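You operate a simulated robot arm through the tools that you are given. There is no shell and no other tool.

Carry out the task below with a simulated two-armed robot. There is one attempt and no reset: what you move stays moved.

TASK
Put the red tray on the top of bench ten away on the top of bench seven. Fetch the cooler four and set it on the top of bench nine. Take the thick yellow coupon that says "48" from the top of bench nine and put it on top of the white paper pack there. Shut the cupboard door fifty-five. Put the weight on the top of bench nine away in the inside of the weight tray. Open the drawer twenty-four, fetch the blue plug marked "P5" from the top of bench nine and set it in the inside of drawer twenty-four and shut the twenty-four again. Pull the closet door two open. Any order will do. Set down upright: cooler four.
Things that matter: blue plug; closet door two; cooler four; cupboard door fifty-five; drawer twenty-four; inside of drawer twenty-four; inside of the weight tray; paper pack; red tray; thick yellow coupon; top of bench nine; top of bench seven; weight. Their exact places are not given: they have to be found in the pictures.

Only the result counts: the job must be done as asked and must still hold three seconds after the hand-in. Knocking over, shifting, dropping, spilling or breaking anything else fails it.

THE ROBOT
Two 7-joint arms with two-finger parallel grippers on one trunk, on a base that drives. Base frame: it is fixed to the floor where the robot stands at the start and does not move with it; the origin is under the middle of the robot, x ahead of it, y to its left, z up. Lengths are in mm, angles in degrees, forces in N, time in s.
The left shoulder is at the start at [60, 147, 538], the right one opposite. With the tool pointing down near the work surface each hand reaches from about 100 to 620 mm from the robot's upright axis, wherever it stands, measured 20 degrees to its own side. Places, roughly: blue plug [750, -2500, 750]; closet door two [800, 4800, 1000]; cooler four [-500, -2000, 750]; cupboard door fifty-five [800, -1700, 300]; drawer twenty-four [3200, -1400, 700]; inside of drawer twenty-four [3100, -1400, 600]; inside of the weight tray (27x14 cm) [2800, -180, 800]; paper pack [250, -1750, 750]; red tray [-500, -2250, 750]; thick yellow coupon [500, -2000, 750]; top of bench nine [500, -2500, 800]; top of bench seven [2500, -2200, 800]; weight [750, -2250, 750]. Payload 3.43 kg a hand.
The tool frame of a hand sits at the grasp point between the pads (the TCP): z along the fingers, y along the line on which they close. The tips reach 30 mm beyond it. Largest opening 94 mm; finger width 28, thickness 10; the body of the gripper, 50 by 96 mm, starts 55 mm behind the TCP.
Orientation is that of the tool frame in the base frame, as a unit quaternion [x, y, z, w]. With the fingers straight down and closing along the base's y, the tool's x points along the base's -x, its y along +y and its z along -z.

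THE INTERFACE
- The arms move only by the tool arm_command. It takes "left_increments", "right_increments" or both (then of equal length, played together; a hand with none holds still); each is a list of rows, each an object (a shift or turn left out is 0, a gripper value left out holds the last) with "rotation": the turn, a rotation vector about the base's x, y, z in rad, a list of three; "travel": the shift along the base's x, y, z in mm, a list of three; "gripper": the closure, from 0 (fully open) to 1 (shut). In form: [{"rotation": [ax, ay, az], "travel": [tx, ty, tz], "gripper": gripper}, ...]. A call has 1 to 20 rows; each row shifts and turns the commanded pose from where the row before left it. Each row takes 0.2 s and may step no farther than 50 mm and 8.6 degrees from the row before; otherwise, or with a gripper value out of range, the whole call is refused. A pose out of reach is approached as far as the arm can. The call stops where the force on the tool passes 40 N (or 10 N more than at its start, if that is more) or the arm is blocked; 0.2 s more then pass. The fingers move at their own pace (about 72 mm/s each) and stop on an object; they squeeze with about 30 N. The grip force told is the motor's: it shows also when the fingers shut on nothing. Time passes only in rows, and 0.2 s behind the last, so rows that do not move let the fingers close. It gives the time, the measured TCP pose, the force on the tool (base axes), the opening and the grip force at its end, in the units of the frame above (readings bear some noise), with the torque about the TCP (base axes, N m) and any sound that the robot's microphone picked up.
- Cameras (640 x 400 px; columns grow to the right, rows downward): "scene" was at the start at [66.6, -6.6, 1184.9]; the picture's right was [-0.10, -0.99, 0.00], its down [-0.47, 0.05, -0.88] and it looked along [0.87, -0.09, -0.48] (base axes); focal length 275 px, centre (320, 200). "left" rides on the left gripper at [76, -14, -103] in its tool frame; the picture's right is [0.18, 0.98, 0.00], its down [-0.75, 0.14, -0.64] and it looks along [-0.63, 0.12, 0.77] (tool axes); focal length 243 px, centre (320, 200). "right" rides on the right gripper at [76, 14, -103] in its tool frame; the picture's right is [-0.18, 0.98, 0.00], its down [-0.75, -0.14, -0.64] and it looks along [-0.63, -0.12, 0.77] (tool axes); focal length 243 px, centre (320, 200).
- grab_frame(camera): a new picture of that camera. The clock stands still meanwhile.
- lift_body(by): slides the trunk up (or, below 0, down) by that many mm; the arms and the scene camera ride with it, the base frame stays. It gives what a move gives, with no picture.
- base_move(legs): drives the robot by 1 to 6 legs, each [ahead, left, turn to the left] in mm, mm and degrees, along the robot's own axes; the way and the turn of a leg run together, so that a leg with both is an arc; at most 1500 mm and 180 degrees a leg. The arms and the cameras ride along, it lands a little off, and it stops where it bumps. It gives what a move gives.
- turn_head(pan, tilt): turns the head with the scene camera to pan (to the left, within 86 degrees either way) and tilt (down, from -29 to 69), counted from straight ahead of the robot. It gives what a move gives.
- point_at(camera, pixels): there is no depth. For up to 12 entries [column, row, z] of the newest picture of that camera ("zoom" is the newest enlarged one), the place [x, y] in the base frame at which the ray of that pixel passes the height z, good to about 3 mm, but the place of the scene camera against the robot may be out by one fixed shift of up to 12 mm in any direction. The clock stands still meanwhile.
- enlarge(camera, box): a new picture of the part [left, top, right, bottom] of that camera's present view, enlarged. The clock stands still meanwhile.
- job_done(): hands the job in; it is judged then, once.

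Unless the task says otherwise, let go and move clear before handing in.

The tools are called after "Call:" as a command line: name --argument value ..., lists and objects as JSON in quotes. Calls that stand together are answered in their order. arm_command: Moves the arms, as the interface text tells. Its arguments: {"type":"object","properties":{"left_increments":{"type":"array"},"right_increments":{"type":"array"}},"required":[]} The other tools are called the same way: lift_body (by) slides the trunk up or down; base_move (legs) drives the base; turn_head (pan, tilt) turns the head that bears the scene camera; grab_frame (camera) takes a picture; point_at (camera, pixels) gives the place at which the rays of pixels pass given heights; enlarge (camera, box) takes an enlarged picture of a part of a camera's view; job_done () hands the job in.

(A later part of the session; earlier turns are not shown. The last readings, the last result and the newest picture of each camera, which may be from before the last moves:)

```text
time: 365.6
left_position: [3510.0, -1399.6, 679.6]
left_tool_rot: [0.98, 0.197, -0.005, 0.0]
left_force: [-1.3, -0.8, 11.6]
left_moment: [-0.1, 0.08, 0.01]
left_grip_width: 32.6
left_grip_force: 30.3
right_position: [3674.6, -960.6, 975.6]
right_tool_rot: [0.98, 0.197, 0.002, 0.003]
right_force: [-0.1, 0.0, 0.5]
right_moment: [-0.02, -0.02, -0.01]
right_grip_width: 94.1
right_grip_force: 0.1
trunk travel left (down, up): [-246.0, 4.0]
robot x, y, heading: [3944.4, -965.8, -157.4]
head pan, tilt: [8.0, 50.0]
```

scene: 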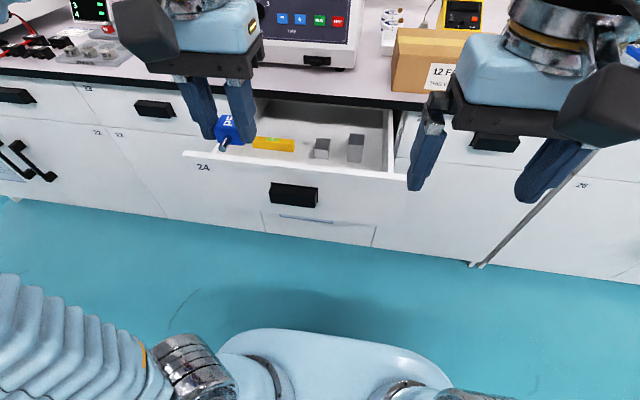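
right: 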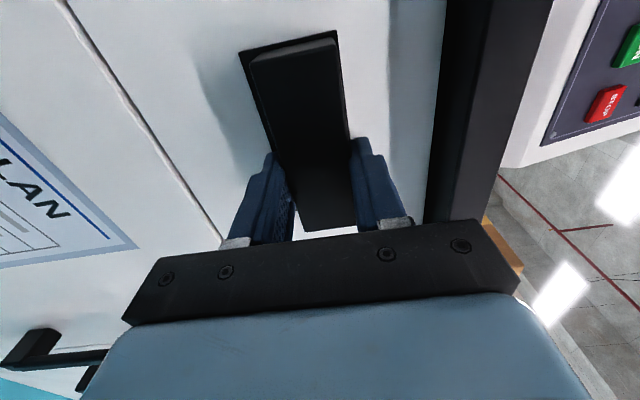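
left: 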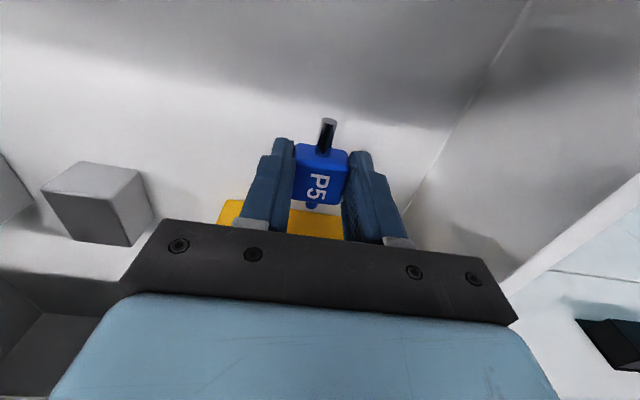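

Contact with the drawer floor (11.6 N). Release gently and lift out.

Call:
arm_command --left_increments '[{"gripper": 0.55}, {"gripper": 0.5}, {"gripper": 0.48}, {"travel": [0, 0, 20]}, {"travel": [0, 0, 40]}, {"travel": [0, 0, 40]}, {"travel": [0, 0, 40]}, {"travel": [0, 0, 40]}, {"travel": [0, 0, 20]}, {"travel": [0, 0, 0]}]'

Call:
grab_frame --camera "left"

Call:
grab_frame --camera "scene"

```text
time: 367.8
left_position: [3509.0, -1400.3, 878.2]
left_tool_rot: [0.98, 0.197, -0.002, 0.0]
left_force: [0.8, 0.2, 1.3]
left_moment: [0.0, 0.04, 0.0]
left_grip_width: 48.6
left_grip_force: 0.0
right_position: [3673.6, -961.3, 974.9]
right_tool_rot: [0.981, 0.196, 0.002, 0.004]
right_force: [-0.3, 1.1, 0.6]
right_moment: [0.01, 0.02, -0.01]
right_grip_width: 94.0
right_grip_force: 0.0
trunk travel left (down, up): [-246.0, 4.0]
robot x, y, heading: [3946.9, -963.5, -157.7]
head pan, tilt: [8.0, 50.0]
```

```text
taken
```

left: 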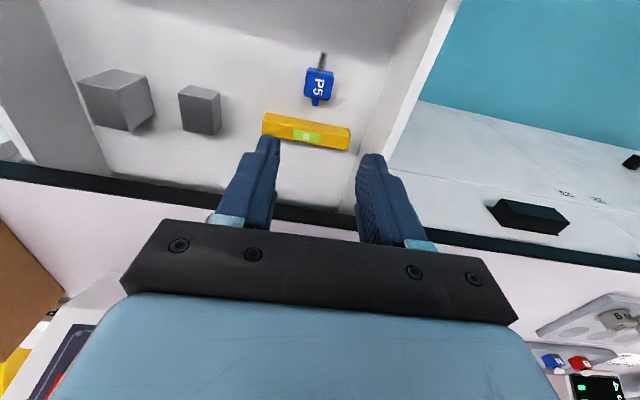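

```text
taken
```

scene: 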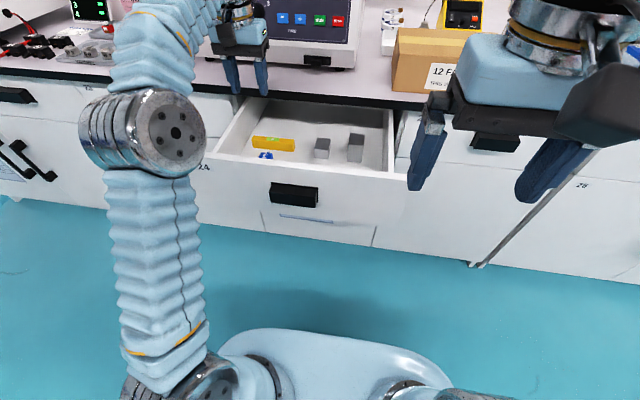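

P5 lies in the drawer. Now to shut it: retract the left hand, back off and shift left, then set the right hand horizontal again to push the drawer front.

Call:
arm_command --left_increments '[{"travel": [37, 15.4, 20]}, {"travel": [37, 15.4, 20]}, {"travel": [37, 15.4, 20]}, {"travel": [37, 15.4, 20]}, {"travel": [37, 15.4, 20]}, {"travel": [0, 0, 0]}]'

Call:
base_move --legs '[[-215, 0, 0], [0, 220, 0]]'

Call:
lift_body --by -74

Call:
turn_head --pan -10 --tilt 35

Call:
grab_frame --camera "scene"

```text
time: 369.2
left_position: [3694.4, -1321.5, 977.8]
left_tool_rot: [0.981, 0.196, -0.003, 0.0]
left_force: [0.4, 0.5, 0.3]
left_moment: [0.01, -0.01, 0.03]
left_grip_width: 49.1
left_grip_force: 0.1
right_position: [3674.7, -960.7, 974.8]
right_tool_rot: [0.98, 0.197, 0.002, 0.005]
right_force: [-0.8, -0.2, 0.4]
right_moment: [0.0, 0.0, -0.03]
right_grip_width: 94.0
right_grip_force: 0.0
trunk travel left (down, up): [-246.0, 4.0]
robot x, y, heading: [3942.9, -965.6, -157.4]
head pan, tilt: [8.0, 50.0]
```

```text
time: 372.1
left_position: [3979.8, -1442.1, 976.2]
left_tool_rot: [0.98, 0.199, -0.002, 0.0]
left_force: [-0.2, 0.2, 0.2]
left_moment: [-0.06, -0.02, -0.04]
left_grip_width: 48.9
left_grip_force: 0.1
right_position: [3958.6, -1081.6, 974.2]
right_tool_rot: [0.98, 0.198, 0.002, 0.004]
right_force: [-0.3, 0.7, 0.0]
right_moment: [-0.03, 0.01, 0.0]
right_grip_width: 93.8
right_grip_force: 0.2
trunk travel left (down, up): [-246.0, 4.0]
robot x, y, heading: [4226.5, -1086.7, -157.2]
head pan, tilt: [8.0, 50.0]
```

```text
time: 373.3
left_position: [3979.3, -1442.4, 902.7]
left_tool_rot: [0.98, 0.198, -0.003, -0.001]
left_force: [-0.9, 0.0, 0.2]
left_moment: [0.01, 0.0, -0.01]
left_grip_width: 48.8
left_grip_force: 0.1
right_position: [3958.2, -1081.5, 900.8]
right_tool_rot: [0.98, 0.199, 0.002, 0.005]
right_force: [0.1, 0.5, 1.0]
right_moment: [0.01, -0.01, -0.02]
right_grip_width: 94.1
right_grip_force: 0.0
trunk travel left (down, up): [-172.0, 78.0]
robot x, y, heading: [4230.1, -1085.9, -157.0]
head pan, tilt: [8.0, 50.0]
```

```text
time: 374.1
left_position: [3978.9, -1440.8, 903.5]
left_tool_rot: [0.98, 0.198, -0.003, -0.001]
left_force: [0.6, -0.3, 0.1]
left_moment: [0.01, 0.02, 0.03]
left_grip_width: 49.1
left_grip_force: 0.2
right_position: [3959.1, -1081.0, 900.0]
right_tool_rot: [0.98, 0.199, 0.001, 0.004]
right_force: [-0.6, -0.2, 0.6]
right_moment: [0.01, -0.02, 0.01]
right_grip_width: 94.2
right_grip_force: 0.1
trunk travel left (down, up): [-172.0, 78.0]
robot x, y, heading: [4229.6, -1088.9, -157.4]
head pan, tilt: [-10.0, 35.0]
```

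```text
taken
```

scene: 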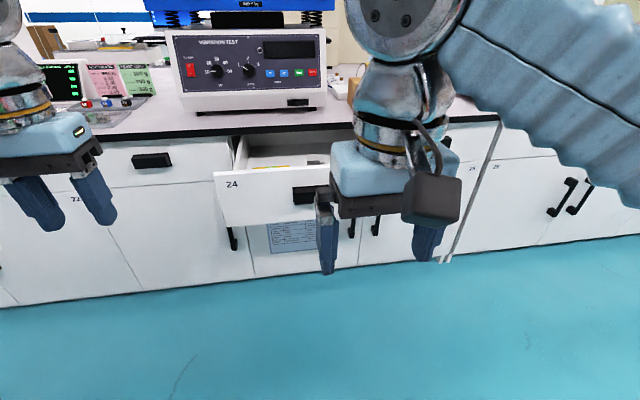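

Same pose as before. Turning the right hand horizontal again (exact reverse of the fold), gripper closed.

Call:
arm_command --right_increments '[{"travel": [-27.7, -11.6, -9], "rotation": [-0.1055, 0.0433, -0.0806], "gripper": 1}, {"travel": [-27.7, -11.6, -9], "rotation": [-0.1055, 0.0433, -0.0806]}, {"travel": [-27.7, -11.6, -9], "rotation": [-0.1055, 0.0433, -0.0806]}, {"travel": [-27.7, -11.6, -9], "rotation": [-0.1055, 0.0433, -0.0806]}, {"travel": [-27.7, -11.6, -9], "rotation": [-0.1055, 0.0433, -0.0806]}, {"travel": [-27.7, -11.6, -9], "rotation": [-0.1055, 0.0433, -0.0806]}, {"travel": [-27.7, -11.6, -9], "rotation": [-0.1055, 0.0433, -0.0806]}, {"travel": [-7.4, -3.1, -17], "rotation": [-0.1055, 0.0433, -0.0806]}, {"travel": [-7.4, -3.1, -17], "rotation": [-0.1055, 0.0433, -0.0806]}, {"travel": [-7.4, -3.1, -17], "rotation": [-0.1055, 0.0433, -0.0806]}, {"travel": [-7.4, -3.1, -17], "rotation": [-0.1055, 0.0433, -0.0806]}, {"travel": [-7.4, -3.1, -17], "rotation": [-0.1055, 0.0433, -0.0806]}, {"travel": [-7.4, -3.1, -17], "rotation": [-0.1055, 0.0433, -0.0806]}, {"travel": [-7.4, -3.1, -17], "rotation": [-0.1055, 0.0433, -0.0806]}, {"travel": [-7.4, -3.1, -17], "rotation": [-0.1055, 0.0433, -0.0806]}, {"travel": [0, 0, 0]}]'

Call:
grab_frame --camera "scene"

Call:
grab_frame --camera "right"

```text
time: 377.5
left_position: [3979.5, -1442.1, 903.2]
left_tool_rot: [0.98, 0.198, -0.002, -0.001]
left_force: [-0.6, -0.2, -0.2]
left_moment: [0.0, 0.03, 0.03]
left_grip_width: 48.8
left_grip_force: 0.1
right_position: [3705.4, -1187.1, 700.6]
right_tool_rot: [0.586, -0.391, -0.393, 0.591]
right_force: [0.2, 0.3, -0.9]
right_moment: [0.02, 0.03, 0.0]
right_grip_width: 0.0
right_grip_force: 29.9
trunk travel left (down, up): [-172.0, 78.0]
robot x, y, heading: [4230.3, -1087.5, -156.9]
head pan, tilt: [-10.0, 35.0]
```

```text
taken
```

scene: 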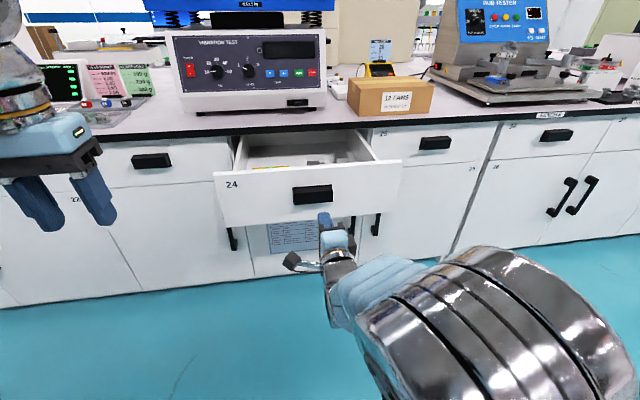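

```text
taken
```

right: 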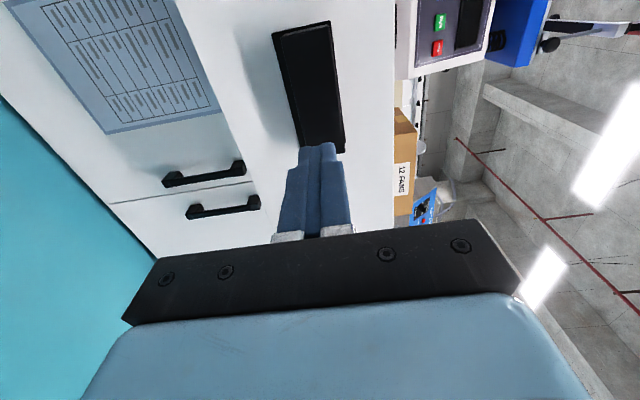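

The closed fingers aim at the handle. I'll drive ahead ~325 mm to push the drawer in, then finish gently with the arm.

Call:
base_move --legs '[[320, 0, 0]]'

Call:
grab_frame --camera "scene"

```text
time: 379.6
left_position: [3689.5, -1565.3, 901.9]
left_tool_rot: [0.98, 0.2, -0.003, 0.0]
left_force: [-0.8, -0.2, -0.1]
left_moment: [-0.01, -0.03, -0.01]
left_grip_width: 49.0
left_grip_force: 0.0
right_position: [3414.9, -1311.0, 701.5]
right_tool_rot: [0.588, -0.389, -0.393, 0.591]
right_force: [-0.5, 0.9, -0.7]
right_moment: [-0.02, -0.02, 0.0]
right_grip_width: 0.0
right_grip_force: 30.0
trunk travel left (down, up): [-172.0, 78.0]
robot x, y, heading: [3940.1, -1206.6, -157.2]
head pan, tilt: [-10.0, 35.0]
```

```text
taken
```

scene: 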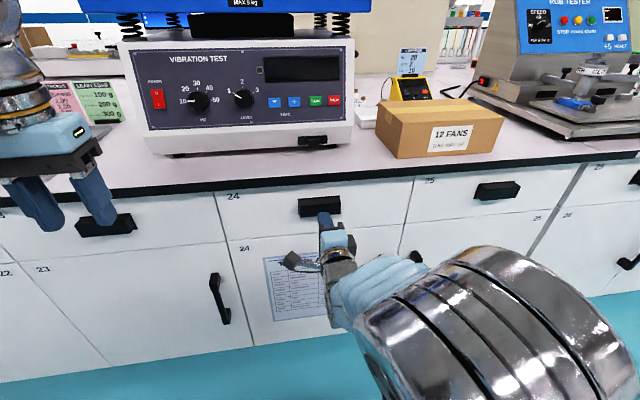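

Almost shut. Pushing the remaining few centimetres with the arm, watching force.

Call:
arm_command --right_increments '[{"travel": [-9.2, -3.9, 0]}, {"travel": [-9.2, -3.9, 0]}, {"travel": [-5.5, -2.3, 0]}, {"travel": [-3.7, -1.5, 0]}, {"travel": [-3.7, -1.5, 0]}, {"travel": [0, 0, 0]}]'

Call:
enlarge --camera "scene" --box '[190, 160, 430, 300]'

```text
time: 380.3
left_position: [3691.3, -1563.8, 903.7]
left_tool_rot: [0.98, 0.199, -0.004, -0.001]
left_force: [0.3, -0.1, 0.1]
left_moment: [0.0, -0.02, 0.02]
left_grip_width: 48.9
left_grip_force: 0.1
right_position: [3396.7, -1318.9, 701.9]
right_tool_rot: [0.588, -0.389, -0.393, 0.59]
right_force: [25.0, 12.1, 10.6]
right_moment: [0.06, 0.33, -0.41]
right_grip_width: 0.0
right_grip_force: 29.8
trunk travel left (down, up): [-172.0, 78.0]
robot x, y, heading: [3942.4, -1207.6, -157.0]
head pan, tilt: [-10.0, 35.0]
stopped in row 3 (right hand): the force on the tool passed its limit at 54 N (the readings are from after the stop); the commanded pose is now the measured one
```

```text
2.67 times, centred on (310, 230) of scene
```

zoom: 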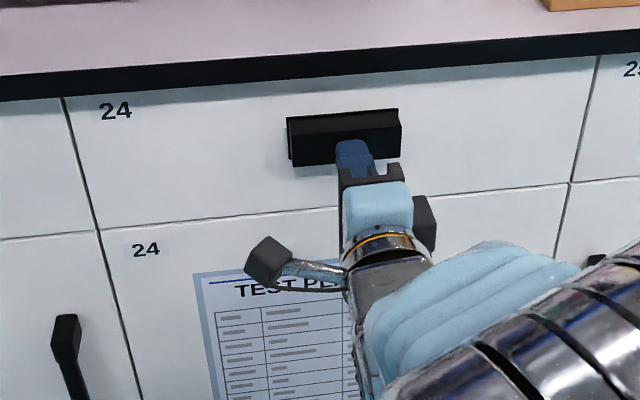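

Drawer 24 is flush and resisted at 54 N, so it's shut. I'll back away and fold the right hand back.

Call:
arm_command --right_increments '[{"travel": [5, 2, 0]}, {"travel": [10, 4, 0]}, {"travel": [0, 0, 0]}]'

Call:
base_move --legs '[[-160, 0, 0]]'

Call:
arm_command --right_increments '[{"travel": [7.4, 3.1, 17], "rotation": [0.1055, -0.0433, 0.0806]}, {"travel": [7.4, 3.1, 17], "rotation": [0.1055, -0.0433, 0.0806]}, {"travel": [7.4, 3.1, 17], "rotation": [0.1055, -0.0433, 0.0806]}, {"travel": [7.4, 3.1, 17], "rotation": [0.1055, -0.0433, 0.0806]}, {"travel": [7.4, 3.1, 17], "rotation": [0.1055, -0.0433, 0.0806]}, {"travel": [7.4, 3.1, 17], "rotation": [0.1055, -0.0433, 0.0806]}, {"travel": [7.4, 3.1, 17], "rotation": [0.1055, -0.0433, 0.0806]}, {"travel": [7.4, 3.1, 17], "rotation": [0.1055, -0.0433, 0.0806]}, {"travel": [27.7, 11.6, 9], "rotation": [0.1055, -0.0433, 0.0806]}, {"travel": [27.7, 11.6, 9], "rotation": [0.1055, -0.0433, 0.0806]}, {"travel": [27.7, 11.6, 9], "rotation": [0.1055, -0.0433, 0.0806]}, {"travel": [27.7, 11.6, 9], "rotation": [0.1055, -0.0433, 0.0806]}, {"travel": [27.7, 11.6, 9], "rotation": [0.1055, -0.0433, 0.0806]}, {"travel": [27.7, 11.6, 9], "rotation": [0.1055, -0.0433, 0.0806]}, {"travel": [27.7, 11.6, 9], "rotation": [0.1055, -0.0433, 0.0806], "gripper": 0}, {"travel": [0, 0, 0]}]'

Call:
lift_body --by 74

Call:
grab_frame --camera "scene"

```text
time: 381.1
left_position: [3688.4, -1564.9, 903.0]
left_tool_rot: [0.98, 0.199, -0.003, -0.001]
left_force: [-0.1, 0.1, 0.2]
left_moment: [-0.01, -0.01, 0.03]
left_grip_width: 49.0
left_grip_force: 0.0
right_position: [3410.4, -1313.6, 699.3]
right_tool_rot: [0.59, -0.389, -0.392, 0.589]
right_force: [-0.1, 0.1, -0.3]
right_moment: [0.02, -0.01, 0.01]
right_grip_width: 0.0
right_grip_force: 30.0
trunk travel left (down, up): [-172.0, 78.0]
robot x, y, heading: [3939.6, -1205.5, -156.7]
head pan, tilt: [-10.0, 35.0]
```

```text
time: 382.6
left_position: [3836.2, -1502.4, 902.1]
left_tool_rot: [0.98, 0.2, -0.003, 0.0]
left_force: [0.3, -0.2, -0.4]
left_moment: [0.02, 0.03, -0.01]
left_grip_width: 49.0
left_grip_force: 0.0
right_position: [3559.9, -1250.3, 699.5]
right_tool_rot: [0.589, -0.39, -0.393, 0.589]
right_force: [-0.5, -0.4, -0.6]
right_moment: [0.01, 0.0, -0.03]
right_grip_width: 0.1
right_grip_force: 30.3
trunk travel left (down, up): [-172.0, 78.0]
robot x, y, heading: [4089.3, -1145.0, -157.0]
head pan, tilt: [-10.0, 35.0]
```

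```text
time: 385.9
left_position: [3837.7, -1501.9, 902.8]
left_tool_rot: [0.98, 0.199, -0.002, 0.0]
left_force: [0.2, -0.5, 0.3]
left_moment: [-0.02, -0.02, -0.01]
left_grip_width: 48.8
left_grip_force: 0.0
right_position: [3813.2, -1144.2, 899.0]
right_tool_rot: [0.98, 0.199, 0.002, 0.001]
right_force: [0.1, -0.5, -0.1]
right_moment: [0.04, -0.04, 0.01]
right_grip_width: 82.1
right_grip_force: 0.0
trunk travel left (down, up): [-172.0, 78.0]
robot x, y, heading: [4084.5, -1145.1, -156.9]
head pan, tilt: [-10.0, 35.0]
```

```text
time: 387.1
left_position: [3838.6, -1501.8, 976.5]
left_tool_rot: [0.98, 0.199, -0.002, 0.0]
left_force: [0.0, 0.3, 0.2]
left_moment: [0.01, 0.01, -0.01]
left_grip_width: 49.0
left_grip_force: 0.1
right_position: [3812.6, -1144.7, 973.0]
right_tool_rot: [0.98, 0.198, 0.002, 0.001]
right_force: [0.2, 0.7, 0.2]
right_moment: [0.04, -0.03, -0.01]
right_grip_width: 94.0
right_grip_force: 0.1
trunk travel left (down, up): [-246.0, 4.0]
robot x, y, heading: [4088.3, -1143.9, -157.1]
head pan, tilt: [-10.0, 35.0]
```

```text
taken
```

scene: 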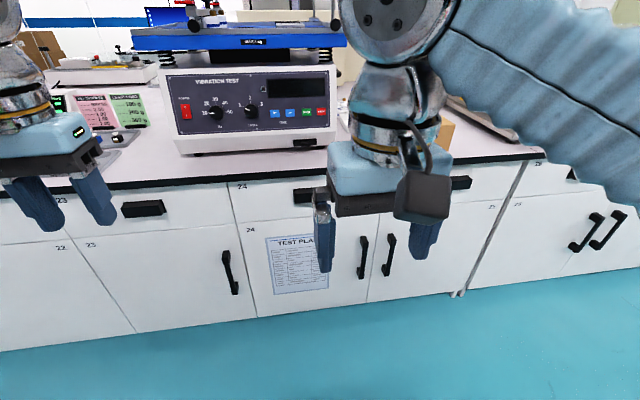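

Drawer 24 is shut. Next: closet door two, far along −u. I'll look that way (pan −86).

Call:
turn_head --pan -86 --tilt 10

Call:
grab_frame --camera "scene"

Call:
enlarge --camera "scene" --box '[180, 60, 480, 240]'

```text
time: 388.6
left_position: [3838.4, -1500.9, 976.6]
left_tool_rot: [0.98, 0.199, -0.002, -0.001]
left_force: [0.7, 0.1, 0.0]
left_moment: [-0.01, -0.02, -0.03]
left_grip_width: 49.1
left_grip_force: 0.1
right_position: [3812.4, -1145.0, 972.8]
right_tool_rot: [0.98, 0.198, 0.002, 0.001]
right_force: [0.2, 0.5, 0.2]
right_moment: [0.01, -0.01, 0.02]
right_grip_width: 94.3
right_grip_force: 0.0
trunk travel left (down, up): [-246.0, 4.0]
robot x, y, heading: [4090.8, -1144.1, -157.1]
head pan, tilt: [-85.9, 10.0]
```

```text
taken
```

scene: 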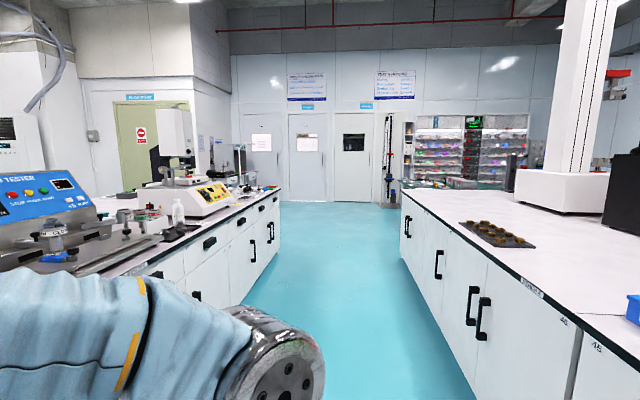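

```text
2.13 times, centred on (330, 150) of scene
```

zoom: 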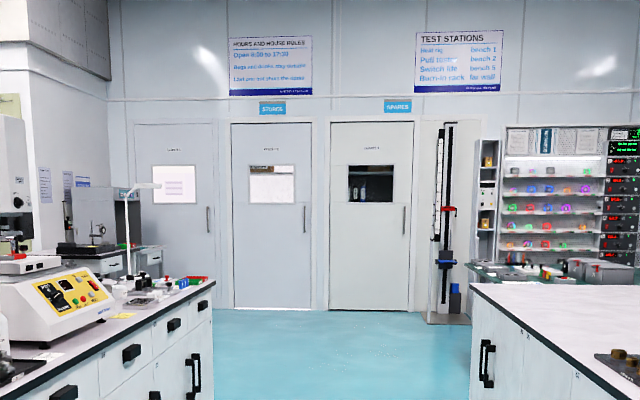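

The middle of three closet doors (zoom 270,215) matches the given place; handle at its right edge. I'll turn to face that way and drive down the aisle.

Call:
base_move --legs '[[0, 0, -90.2], [1500, 0, 0], [1500, 0, 0]]'

Call:
turn_head --pan 0 --tilt 10

Call:
grab_frame --camera "scene"

```text
time: 406.8
left_position: [2592.7, 1870.3, 977.1]
left_tool_rot: [0.831, -0.557, -0.002, -0.002]
left_force: [0.2, 0.6, 0.1]
left_moment: [0.01, -0.02, 0.0]
left_grip_width: 49.1
left_grip_force: 0.0
right_position: [2950.1, 1891.8, 973.2]
right_tool_rot: [0.83, -0.557, 0.001, 0.002]
right_force: [-0.5, 0.3, -0.5]
right_moment: [-0.01, 0.03, -0.02]
right_grip_width: 93.9
right_grip_force: 0.0
trunk travel left (down, up): [-246.0, 4.0]
robot x, y, heading: [2946.9, 1614.6, 112.2]
head pan, tilt: [-85.9, 10.0]
```

```text
time: 408.4
left_position: [2592.4, 1870.1, 977.3]
left_tool_rot: [0.83, -0.557, -0.002, -0.002]
left_force: [0.0, 0.4, 0.1]
left_moment: [0.0, -0.02, -0.03]
left_grip_width: 48.8
left_grip_force: 0.0
right_position: [2950.8, 1891.3, 973.5]
right_tool_rot: [0.83, -0.558, 0.0, 0.003]
right_force: [0.2, 0.2, 0.7]
right_moment: [-0.01, 0.02, 0.03]
right_grip_width: 94.1
right_grip_force: 0.0
trunk travel left (down, up): [-246.0, 4.0]
robot x, y, heading: [2950.2, 1614.7, 112.1]
head pan, tilt: [0.0, 10.0]
```

```text
taken
```

scene: 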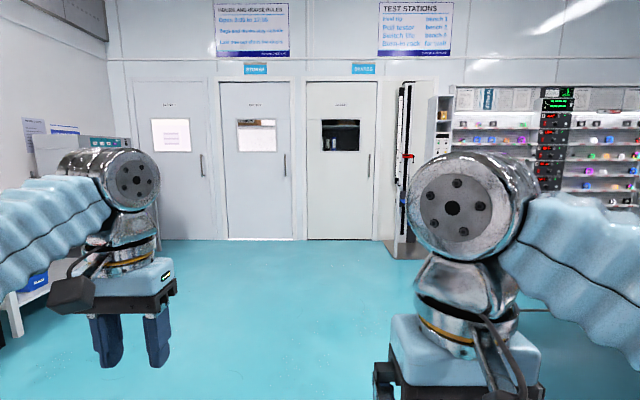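

Zooming to read the closet labels.

Call:
enlarge --camera "scene" --box '[120, 60, 400, 250]'

Call:
enlarge --camera "scene" --box '[220, 85, 300, 135]'

Call:
grab_frame --camera "scene"

Call:
point_at --camera "scene" --pixels '[[228, 240, 0], [292, 240, 0], [308, 239, 0], [375, 239, 0], [215, 240, 0], [60, 330, 0]]'

```text
2.11 times, centred on (260, 155) of scene
```

zoom: 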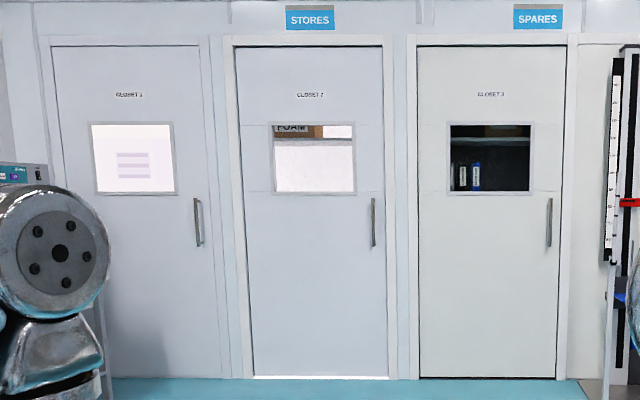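

```text
8.00 times, centred on (260, 110) of scene
```

zoom: 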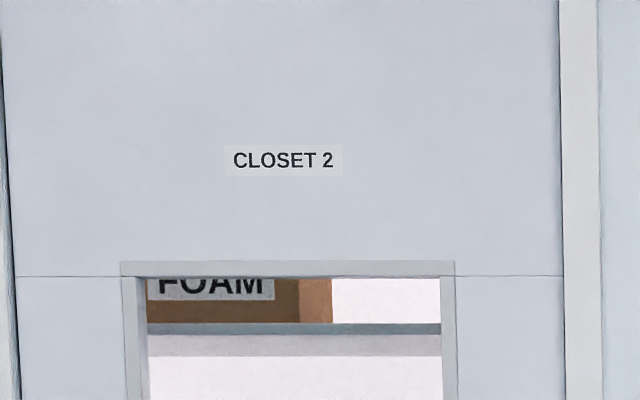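

```text
taken
```

scene: 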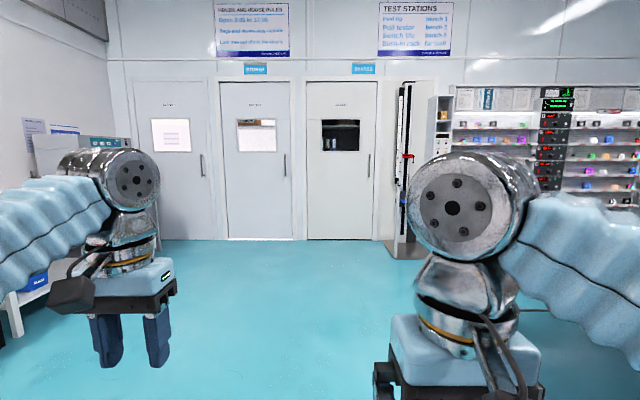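

```text
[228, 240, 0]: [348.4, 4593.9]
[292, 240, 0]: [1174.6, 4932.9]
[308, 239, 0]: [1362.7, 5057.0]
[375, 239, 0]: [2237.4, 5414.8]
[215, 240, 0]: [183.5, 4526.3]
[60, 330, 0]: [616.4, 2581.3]
```

"CLOSET 2" is confirmed as the middle door, handle on its right edge. I'll drive up closer, slightly to the right of the door.

Call:
base_move --legs '[[1400, 120, 0.5], [1300, 120, 0]]'

Call:
turn_head --pan 8 --tilt 12

Call:
grab_frame --camera "scene"

```text
time: 421.6
left_position: [1323.9, 4272.6, 978.3]
left_tool_rot: [0.833, -0.553, -0.001, -0.002]
left_force: [0.1, -0.3, 0.4]
left_moment: [0.0, -0.01, 0.05]
left_grip_width: 48.9
left_grip_force: 0.1
right_position: [1680.2, 4295.0, 972.4]
right_tool_rot: [0.832, -0.555, 0.0, 0.003]
right_force: [-0.2, 0.3, 0.0]
right_moment: [0.01, 0.02, 0.0]
right_grip_width: 93.9
right_grip_force: 0.0
trunk travel left (down, up): [-246.0, 4.0]
robot x, y, heading: [1679.6, 4017.0, 112.7]
head pan, tilt: [0.0, 10.0]
```

```text
time: 422.3
left_position: [1323.2, 4272.9, 977.7]
left_tool_rot: [0.833, -0.554, -0.002, -0.004]
left_force: [0.5, 0.5, 0.1]
left_moment: [0.04, 0.02, 0.0]
left_grip_width: 48.8
left_grip_force: 0.0
right_position: [1681.0, 4295.5, 972.9]
right_tool_rot: [0.832, -0.555, 0.001, 0.002]
right_force: [0.2, 0.0, 0.8]
right_moment: [-0.01, 0.04, 0.02]
right_grip_width: 94.0
right_grip_force: 0.1
trunk travel left (down, up): [-246.0, 4.0]
robot x, y, heading: [1680.3, 4019.6, 112.8]
head pan, tilt: [8.0, 12.0]
```

```text
taken
```

scene: 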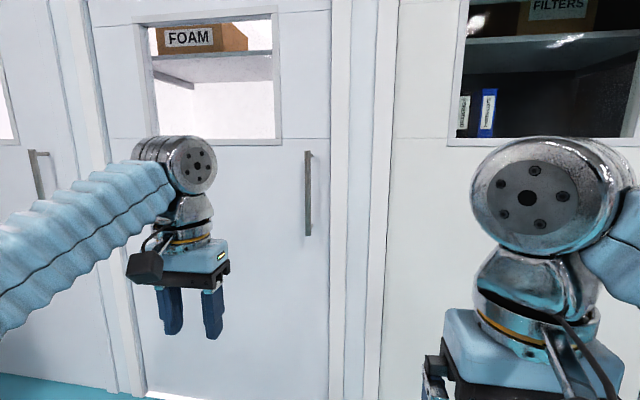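

The handle is a vertical bar at (308,193), z≈853–1154, n≈2917. I'll pitch the left hand to point forward at about z 1000 with fingers closing horizontally.

Call:
arm_command --left_increments '[{"travel": [-1.7, 14.4, 2], "rotation": [0.1316, 0.0553, 0], "gripper": 0}, {"travel": [-1.7, 14.4, 2], "rotation": [0.1316, 0.0553, 0]}, {"travel": [-1.7, 14.4, 2], "rotation": [0.1316, 0.0553, 0]}, {"travel": [-1.7, 14.4, 2], "rotation": [0.1316, 0.0553, 0]}, {"travel": [-1.7, 14.4, 2], "rotation": [0.1316, 0.0553, 0]}, {"travel": [-1.7, 14.4, 2], "rotation": [0.1316, 0.0553, 0]}, {"travel": [-1.7, 14.4, 2], "rotation": [0.1316, 0.0553, 0]}, {"travel": [-1.7, 14.4, 2], "rotation": [0.1316, 0.0553, 0]}, {"travel": [-1.7, 14.4, 2], "rotation": [0.1316, 0.0553, 0]}, {"travel": [-1.7, 14.4, 2], "rotation": [0.1316, 0.0553, 0]}, {"travel": [-1.7, 14.4, 2], "rotation": [0.1316, 0.0553, 0]}, {"travel": [0, 0, 0]}]'

Call:
grab_frame --camera "scene"

Call:
grab_frame --camera "left"

```text
time: 424.9
left_position: [1303.9, 4430.8, 997.6]
left_tool_rot: [-0.587, 0.392, 0.59, 0.392]
left_force: [0.7, -0.4, 0.6]
left_moment: [-0.02, -0.01, -0.01]
left_grip_width: 93.9
left_grip_force: 0.1
right_position: [1680.5, 4295.5, 972.3]
right_tool_rot: [0.832, -0.555, 0.0, 0.002]
right_force: [-0.5, -0.2, 0.7]
right_moment: [0.02, -0.02, 0.04]
right_grip_width: 94.0
right_grip_force: 0.1
trunk travel left (down, up): [-246.0, 4.0]
robot x, y, heading: [1678.1, 4022.2, 112.6]
head pan, tilt: [8.0, 12.0]
```

```text
taken
```

scene: 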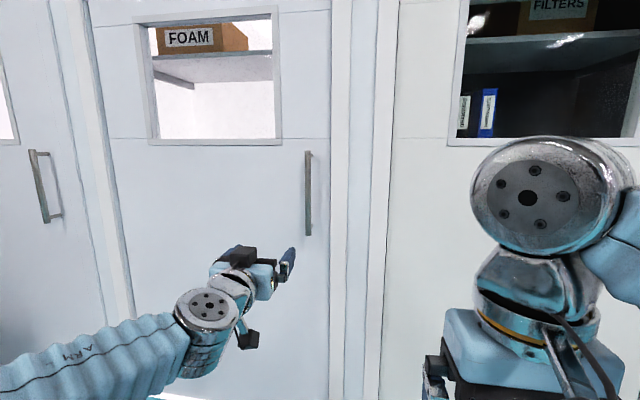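

```text
taken
```

left: 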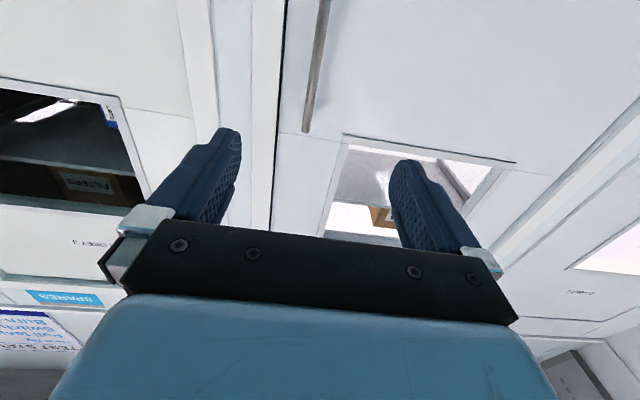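

The left hand points at the bar and is laterally aligned (bar near col 318). I'll drive ahead ~390 mm and check again.

Call:
base_move --legs '[[390, 0, 0]]'

Call:
grab_frame --camera "left"

Call:
turn_head --pan 25 --tilt 15

Call:
grab_frame --camera "scene"

```text
time: 427.3
left_position: [1157.3, 4791.0, 998.2]
left_tool_rot: [-0.586, 0.393, 0.59, 0.393]
left_force: [-0.1, 0.2, 0.3]
left_moment: [0.01, -0.01, 0.0]
left_grip_width: 94.1
left_grip_force: 0.1
right_position: [1531.1, 4656.0, 973.7]
right_tool_rot: [0.831, -0.556, 0.0, 0.002]
right_force: [-0.1, -0.6, 0.5]
right_moment: [0.0, -0.01, 0.03]
right_grip_width: 93.8
right_grip_force: 0.1
trunk travel left (down, up): [-246.0, 4.0]
robot x, y, heading: [1532.9, 4382.7, 112.5]
head pan, tilt: [8.0, 12.0]
```

```text
taken
```

left: 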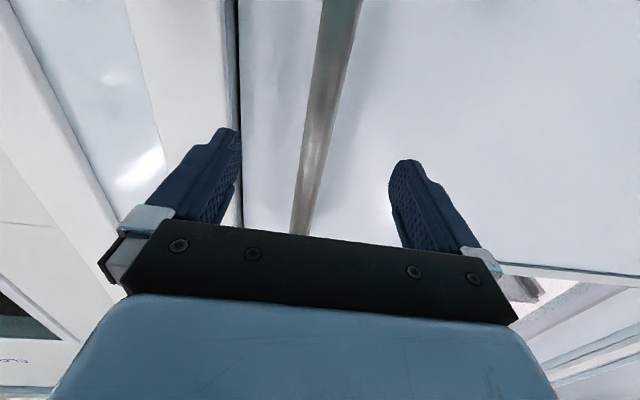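

```text
time: 428.1
left_position: [1155.9, 4791.6, 998.2]
left_tool_rot: [-0.586, 0.393, 0.59, 0.393]
left_force: [-0.6, -0.2, 0.0]
left_moment: [-0.03, 0.01, -0.01]
left_grip_width: 94.1
left_grip_force: 0.1
right_position: [1531.4, 4655.2, 973.4]
right_tool_rot: [0.831, -0.556, 0.001, 0.003]
right_force: [0.2, -0.7, 0.5]
right_moment: [-0.01, 0.0, 0.0]
right_grip_width: 93.9
right_grip_force: 0.1
trunk travel left (down, up): [-246.0, 4.0]
robot x, y, heading: [1525.3, 4381.0, 112.6]
head pan, tilt: [25.0, 15.0]
```

```text
taken
```

scene: 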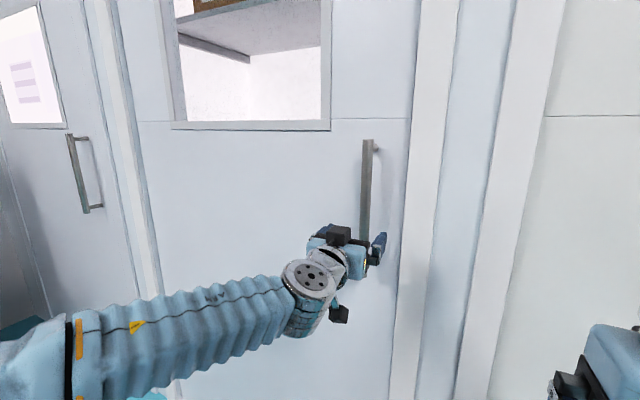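

Bar is centred between the fingers in the camera. I'll advance about 35 mm more and close to test for the bar.

Call:
arm_command --left_increments '[{"travel": [-5.8, 13.8, 0]}, {"travel": [-5.8, 13.8, 0]}, {"travel": [-3, 6, 0]}, {"travel": [0, 0, 0]}]'

Call:
grab_frame --camera "left"

Call:
enlarge --camera "scene" --box '[280, 130, 440, 340]'

```text
time: 429.1
left_position: [1141.2, 4824.5, 998.1]
left_tool_rot: [-0.586, 0.393, 0.59, 0.393]
left_force: [0.2, -0.5, -1.2]
left_moment: [0.02, 0.0, -0.01]
left_grip_width: 94.0
left_grip_force: 0.0
right_position: [1532.2, 4655.7, 973.4]
right_tool_rot: [0.831, -0.556, 0.001, 0.002]
right_force: [-0.1, 0.0, -0.3]
right_moment: [0.03, 0.01, 0.02]
right_grip_width: 94.2
right_grip_force: 0.0
trunk travel left (down, up): [-246.0, 4.0]
robot x, y, heading: [1525.2, 4378.8, 112.8]
head pan, tilt: [25.0, 15.0]
```

```text
taken
```

left: 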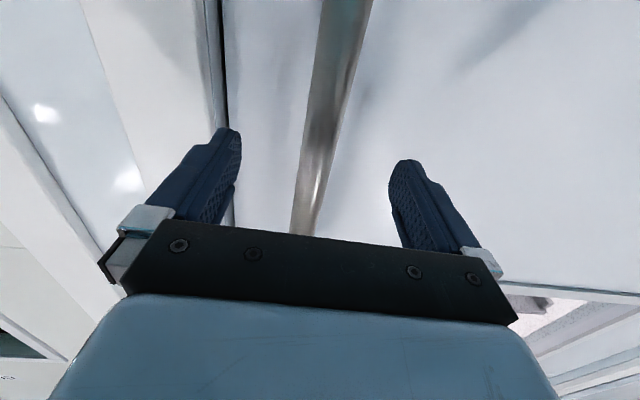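

```text
1.90 times, centred on (360, 235) of scene
```

zoom: 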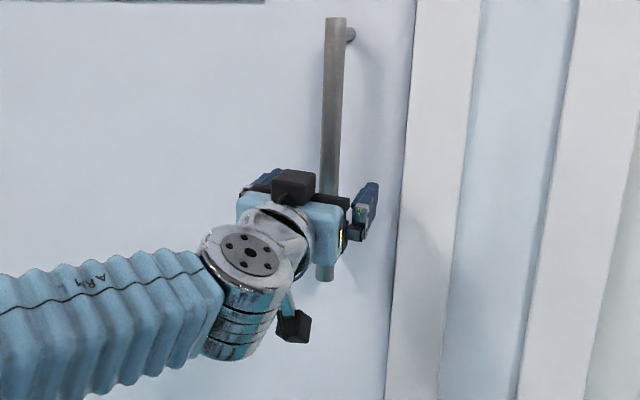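

Bar width growth suggests it's ~45 mm beyond the TCP. Advancing 40 mm more, then closing.

Call:
arm_command --left_increments '[{"travel": [-4.6, 11.1, 0]}, {"travel": [-4.6, 11.1, 0]}, {"travel": [-4.6, 11.1, 0]}, {"travel": [-1.5, 3.7, 0]}, {"travel": [0, 0, 0]}]'

Call:
grab_frame --camera "left"

```text
time: 430.3
left_position: [1125.9, 4862.4, 998.7]
left_tool_rot: [-0.587, 0.392, 0.589, 0.393]
left_force: [0.1, 0.0, 0.4]
left_moment: [-0.01, 0.01, 0.0]
left_grip_width: 94.0
left_grip_force: 0.0
right_position: [1531.2, 4655.1, 973.6]
right_tool_rot: [0.831, -0.557, 0.0, 0.002]
right_force: [-0.1, -0.4, 0.2]
right_moment: [-0.01, 0.01, 0.01]
right_grip_width: 94.0
right_grip_force: 0.0
trunk travel left (down, up): [-246.0, 4.0]
robot x, y, heading: [1529.3, 4380.2, 112.5]
head pan, tilt: [25.0, 15.0]
```

```text
taken
```

left: 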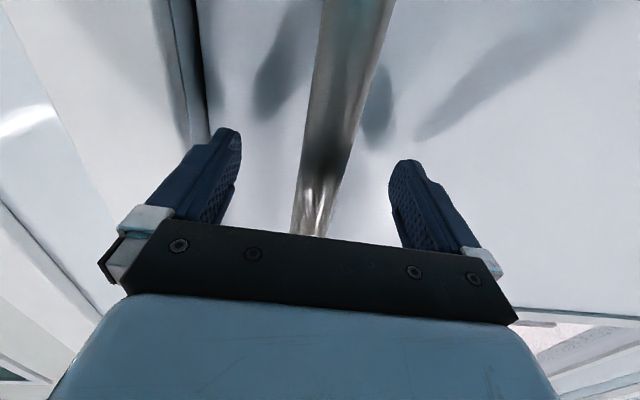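

The bar is well inside the fingers. I'll back ~12 mm so it sits at the pads, and close.

Call:
arm_command --left_increments '[{"travel": [4.6, -11.1, 0]}, {"gripper": 1}, {"gripper": 1}, {"gripper": 1}, {"gripper": 1}]'

Call:
grab_frame --camera "left"

```text
time: 431.5
left_position: [1132.0, 4849.8, 998.4]
left_tool_rot: [-0.586, 0.393, 0.59, 0.393]
left_force: [10.8, -6.9, -4.0]
left_moment: [0.15, -0.37, -0.02]
left_grip_width: 22.5
left_grip_force: 45.3
right_position: [1532.6, 4654.9, 972.9]
right_tool_rot: [0.831, -0.556, 0.0, 0.002]
right_force: [-0.1, 0.1, -0.7]
right_moment: [-0.03, 0.01, -0.02]
right_grip_width: 93.9
right_grip_force: 0.0
trunk travel left (down, up): [-246.0, 4.0]
robot x, y, heading: [1530.7, 4379.7, 112.4]
head pan, tilt: [25.0, 15.0]
```

```text
taken
```

left: 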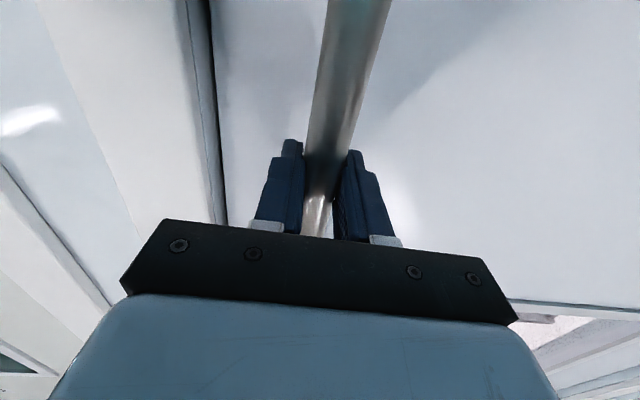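

The bar is gripped (22.5 mm). I'll begin pulling: back the base along the door's arc, first a short test segment.

Call:
base_move --legs '[[-70, 6, 0], [-70, 14, 0]]'

Call:
grab_frame --camera "scene"

Call:
grab_frame --camera "left"

```text
time: 433.1
left_position: [1163.7, 4713.8, 997.9]
left_tool_rot: [-0.587, 0.391, 0.59, 0.392]
left_force: [-9.4, -1.8, 1.5]
left_moment: [0.22, -0.29, 0.21]
left_grip_width: 21.6
left_grip_force: 44.9
right_position: [1565.4, 4518.8, 973.2]
right_tool_rot: [0.831, -0.556, 0.001, 0.002]
right_force: [0.0, -0.1, -0.6]
right_moment: [-0.03, 0.01, 0.02]
right_grip_width: 94.0
right_grip_force: 0.1
trunk travel left (down, up): [-246.0, 4.0]
robot x, y, heading: [1564.5, 4241.1, 112.2]
head pan, tilt: [25.0, 15.0]
```

```text
taken
```

scene: 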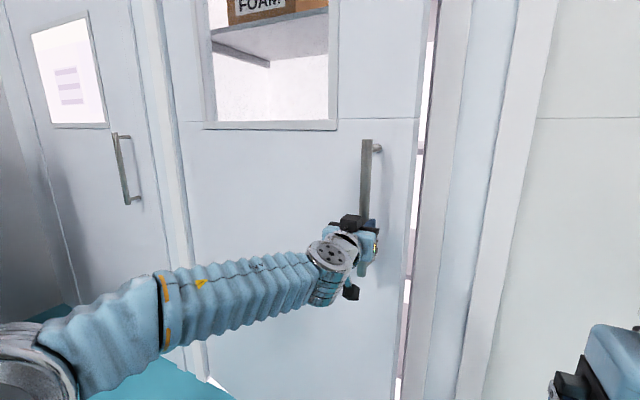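

```text
taken
```

left: 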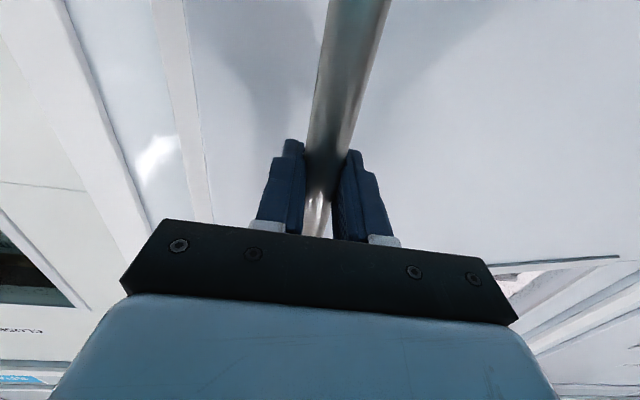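

The door is opening (gap at col 400–430). Continuing along the arc to about 40°.

Call:
base_move --legs '[[-68.5, 19.3, 0], [-66.5, 25.3, 0], [-64, 31, 0], [-61, 36.3, 0], [-57.7, 41.7, 0], [-53.8, 46.4, 0]]'

Call:
grab_frame --camera "scene"

Call:
grab_frame --camera "left"

```text
time: 435.7
left_position: [1164.0, 4491.6, 999.5]
left_tool_rot: [-0.589, 0.388, 0.592, 0.39]
left_force: [-1.1, 0.1, -2.2]
left_moment: [0.7, -0.55, 0.21]
left_grip_width: 21.3
left_grip_force: 45.3
right_position: [1570.5, 4299.1, 973.7]
right_tool_rot: [0.831, -0.556, 0.002, 0.003]
right_force: [-0.1, -0.1, 0.0]
right_moment: [0.02, 0.0, 0.01]
right_grip_width: 93.9
right_grip_force: 0.0
trunk travel left (down, up): [-246.0, 4.0]
robot x, y, heading: [1569.2, 4026.0, 112.8]
head pan, tilt: [25.0, 15.0]
stopped in leg 4: the force on the tool passed its limit at 45 N (the readings are from after the stop); the commanded pose is now the measured one
```

```text
taken
```

scene: 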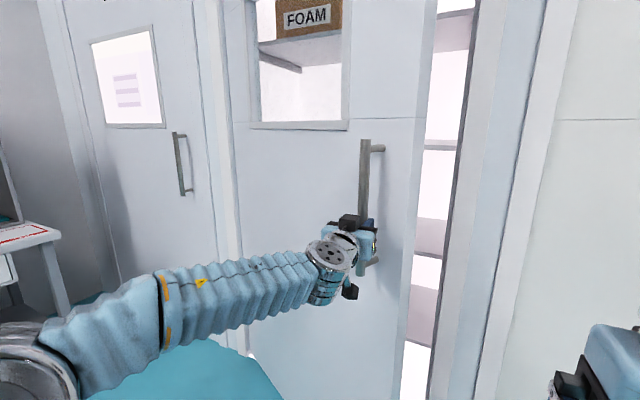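

```text
taken
```

left: 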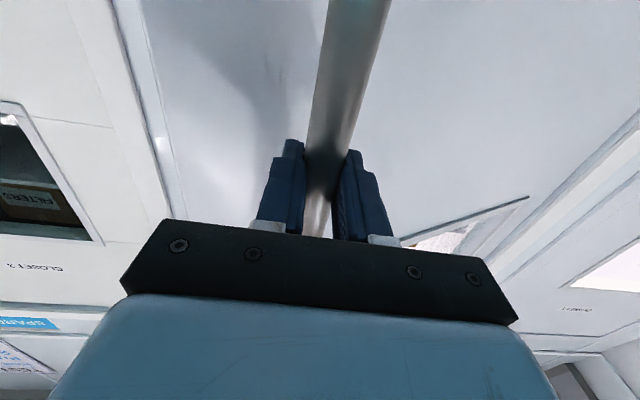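

The door is ~26° open; the stop came from a slightly off arc. Refitting the arc from the measured points (pivot ≈ n 2124, u −4099, r 794) and continuing in short legs.

Call:
base_move --legs '[[-57.4, 37.7, 0], [-54.6, 42.7, 0], [-50.6, 47.4, 0]]'

Call:
grab_frame --camera "left"

```text
time: 438.0
left_position: [1110.9, 4292.7, 998.8]
left_tool_rot: [-0.588, 0.389, 0.592, 0.391]
left_force: [13.9, -4.9, -11.4]
left_moment: [0.46, -1.36, -0.14]
left_grip_width: 21.3
left_grip_force: 44.8
right_position: [1517.4, 4099.6, 973.3]
right_tool_rot: [0.831, -0.556, 0.001, 0.003]
right_force: [0.4, 0.7, 0.4]
right_moment: [0.01, -0.01, -0.01]
right_grip_width: 94.3
right_grip_force: 0.0
trunk travel left (down, up): [-246.0, 4.0]
robot x, y, heading: [1519.1, 3824.3, 112.3]
head pan, tilt: [25.0, 15.0]
```

```text
taken
```

left: 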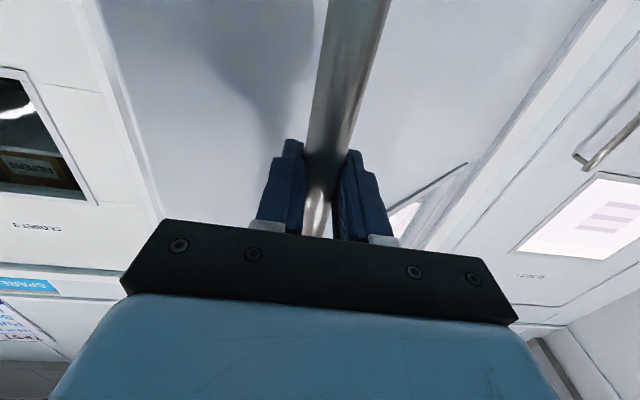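

On the arc at ~41° opening. Continuing.

Call:
base_move --legs '[[-46.3, 51.6, 0], [-41.6, 55.4, 0], [-36.6, 58.8, 0]]'

Call:
grab_frame --camera "scene"

Call:
grab_frame --camera "left"

```text
time: 440.1
left_position: [1031.2, 4142.5, 999.9]
left_tool_rot: [-0.585, 0.393, 0.59, 0.394]
left_force: [6.0, -2.5, 3.4]
left_moment: [0.37, -0.35, 0.34]
left_grip_width: 21.6
left_grip_force: 45.2
right_position: [1430.9, 3947.1, 973.8]
right_tool_rot: [0.832, -0.555, 0.001, 0.003]
right_force: [-0.8, -0.3, 0.5]
right_moment: [-0.03, -0.03, 0.01]
right_grip_width: 94.0
right_grip_force: 0.1
trunk travel left (down, up): [-246.0, 4.0]
robot x, y, heading: [1428.0, 3673.0, 112.5]
head pan, tilt: [25.0, 15.0]
stopped in leg 3: the force on the tool passed its limit at 48 N (the readings are from after the stop); the commanded pose is now the measured one
```

```text
taken
```

scene: 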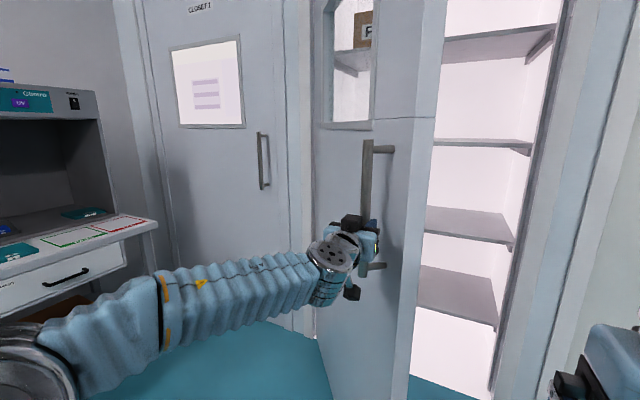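

```text
taken
```

left: 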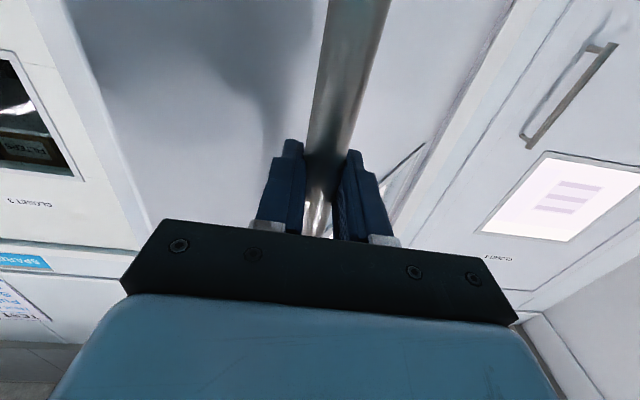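

About 52° open. Refit (pivot n 2103, u −4106, r 816) and continue toward ~75°.

Call:
base_move --legs '[[-36.6, 61.4, 0], [-30.9, 64.1, 0]]'

Call:
base_move --legs '[[-25.2, 66.6, 0], [-19.2, 68.6, 0]]'

Call:
grab_frame --camera "scene"

Call:
grab_frame --camera "left"

```text
time: 441.7
left_position: [941.1, 4030.4, 999.4]
left_tool_rot: [-0.586, 0.392, 0.591, 0.392]
left_force: [14.3, -14.1, 3.5]
left_moment: [0.06, -1.05, -0.25]
left_grip_width: 21.8
left_grip_force: 45.0
right_position: [1339.7, 3835.0, 973.3]
right_tool_rot: [0.832, -0.555, 0.001, 0.004]
right_force: [0.1, -0.1, 0.5]
right_moment: [0.0, 0.0, 0.0]
right_grip_width: 93.9
right_grip_force: 0.1
trunk travel left (down, up): [-246.0, 4.0]
robot x, y, heading: [1339.1, 3563.1, 112.7]
head pan, tilt: [25.0, 15.0]
```

```text
time: 443.4
left_position: [833.9, 3936.5, 999.4]
left_tool_rot: [-0.585, 0.394, 0.589, 0.394]
left_force: [20.4, -27.3, -3.6]
left_moment: [-0.11, -1.04, -0.46]
left_grip_width: 21.6
left_grip_force: 44.6
right_position: [1232.2, 3741.5, 972.7]
right_tool_rot: [0.832, -0.555, 0.0, 0.002]
right_force: [0.4, -1.1, -0.6]
right_moment: [0.03, -0.02, 0.01]
right_grip_width: 93.8
right_grip_force: 0.0
trunk travel left (down, up): [-246.0, 4.0]
robot x, y, heading: [1229.9, 3468.4, 112.4]
head pan, tilt: [25.0, 15.0]
```

```text
taken
```

scene: 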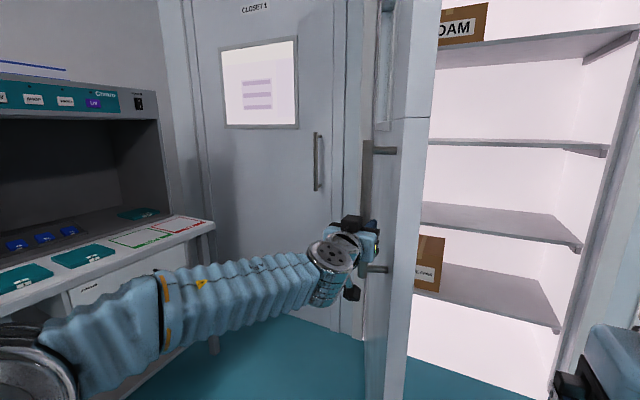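

```text
taken
```

left: 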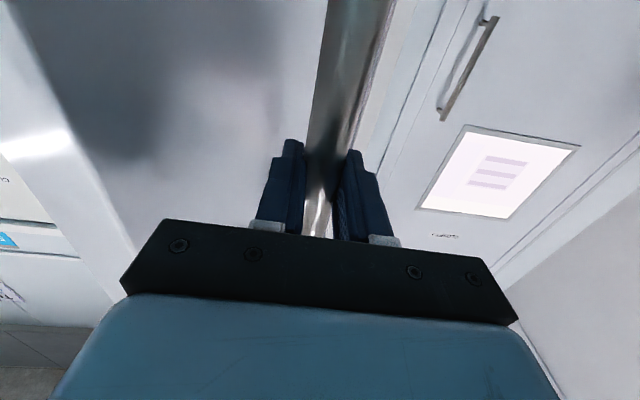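

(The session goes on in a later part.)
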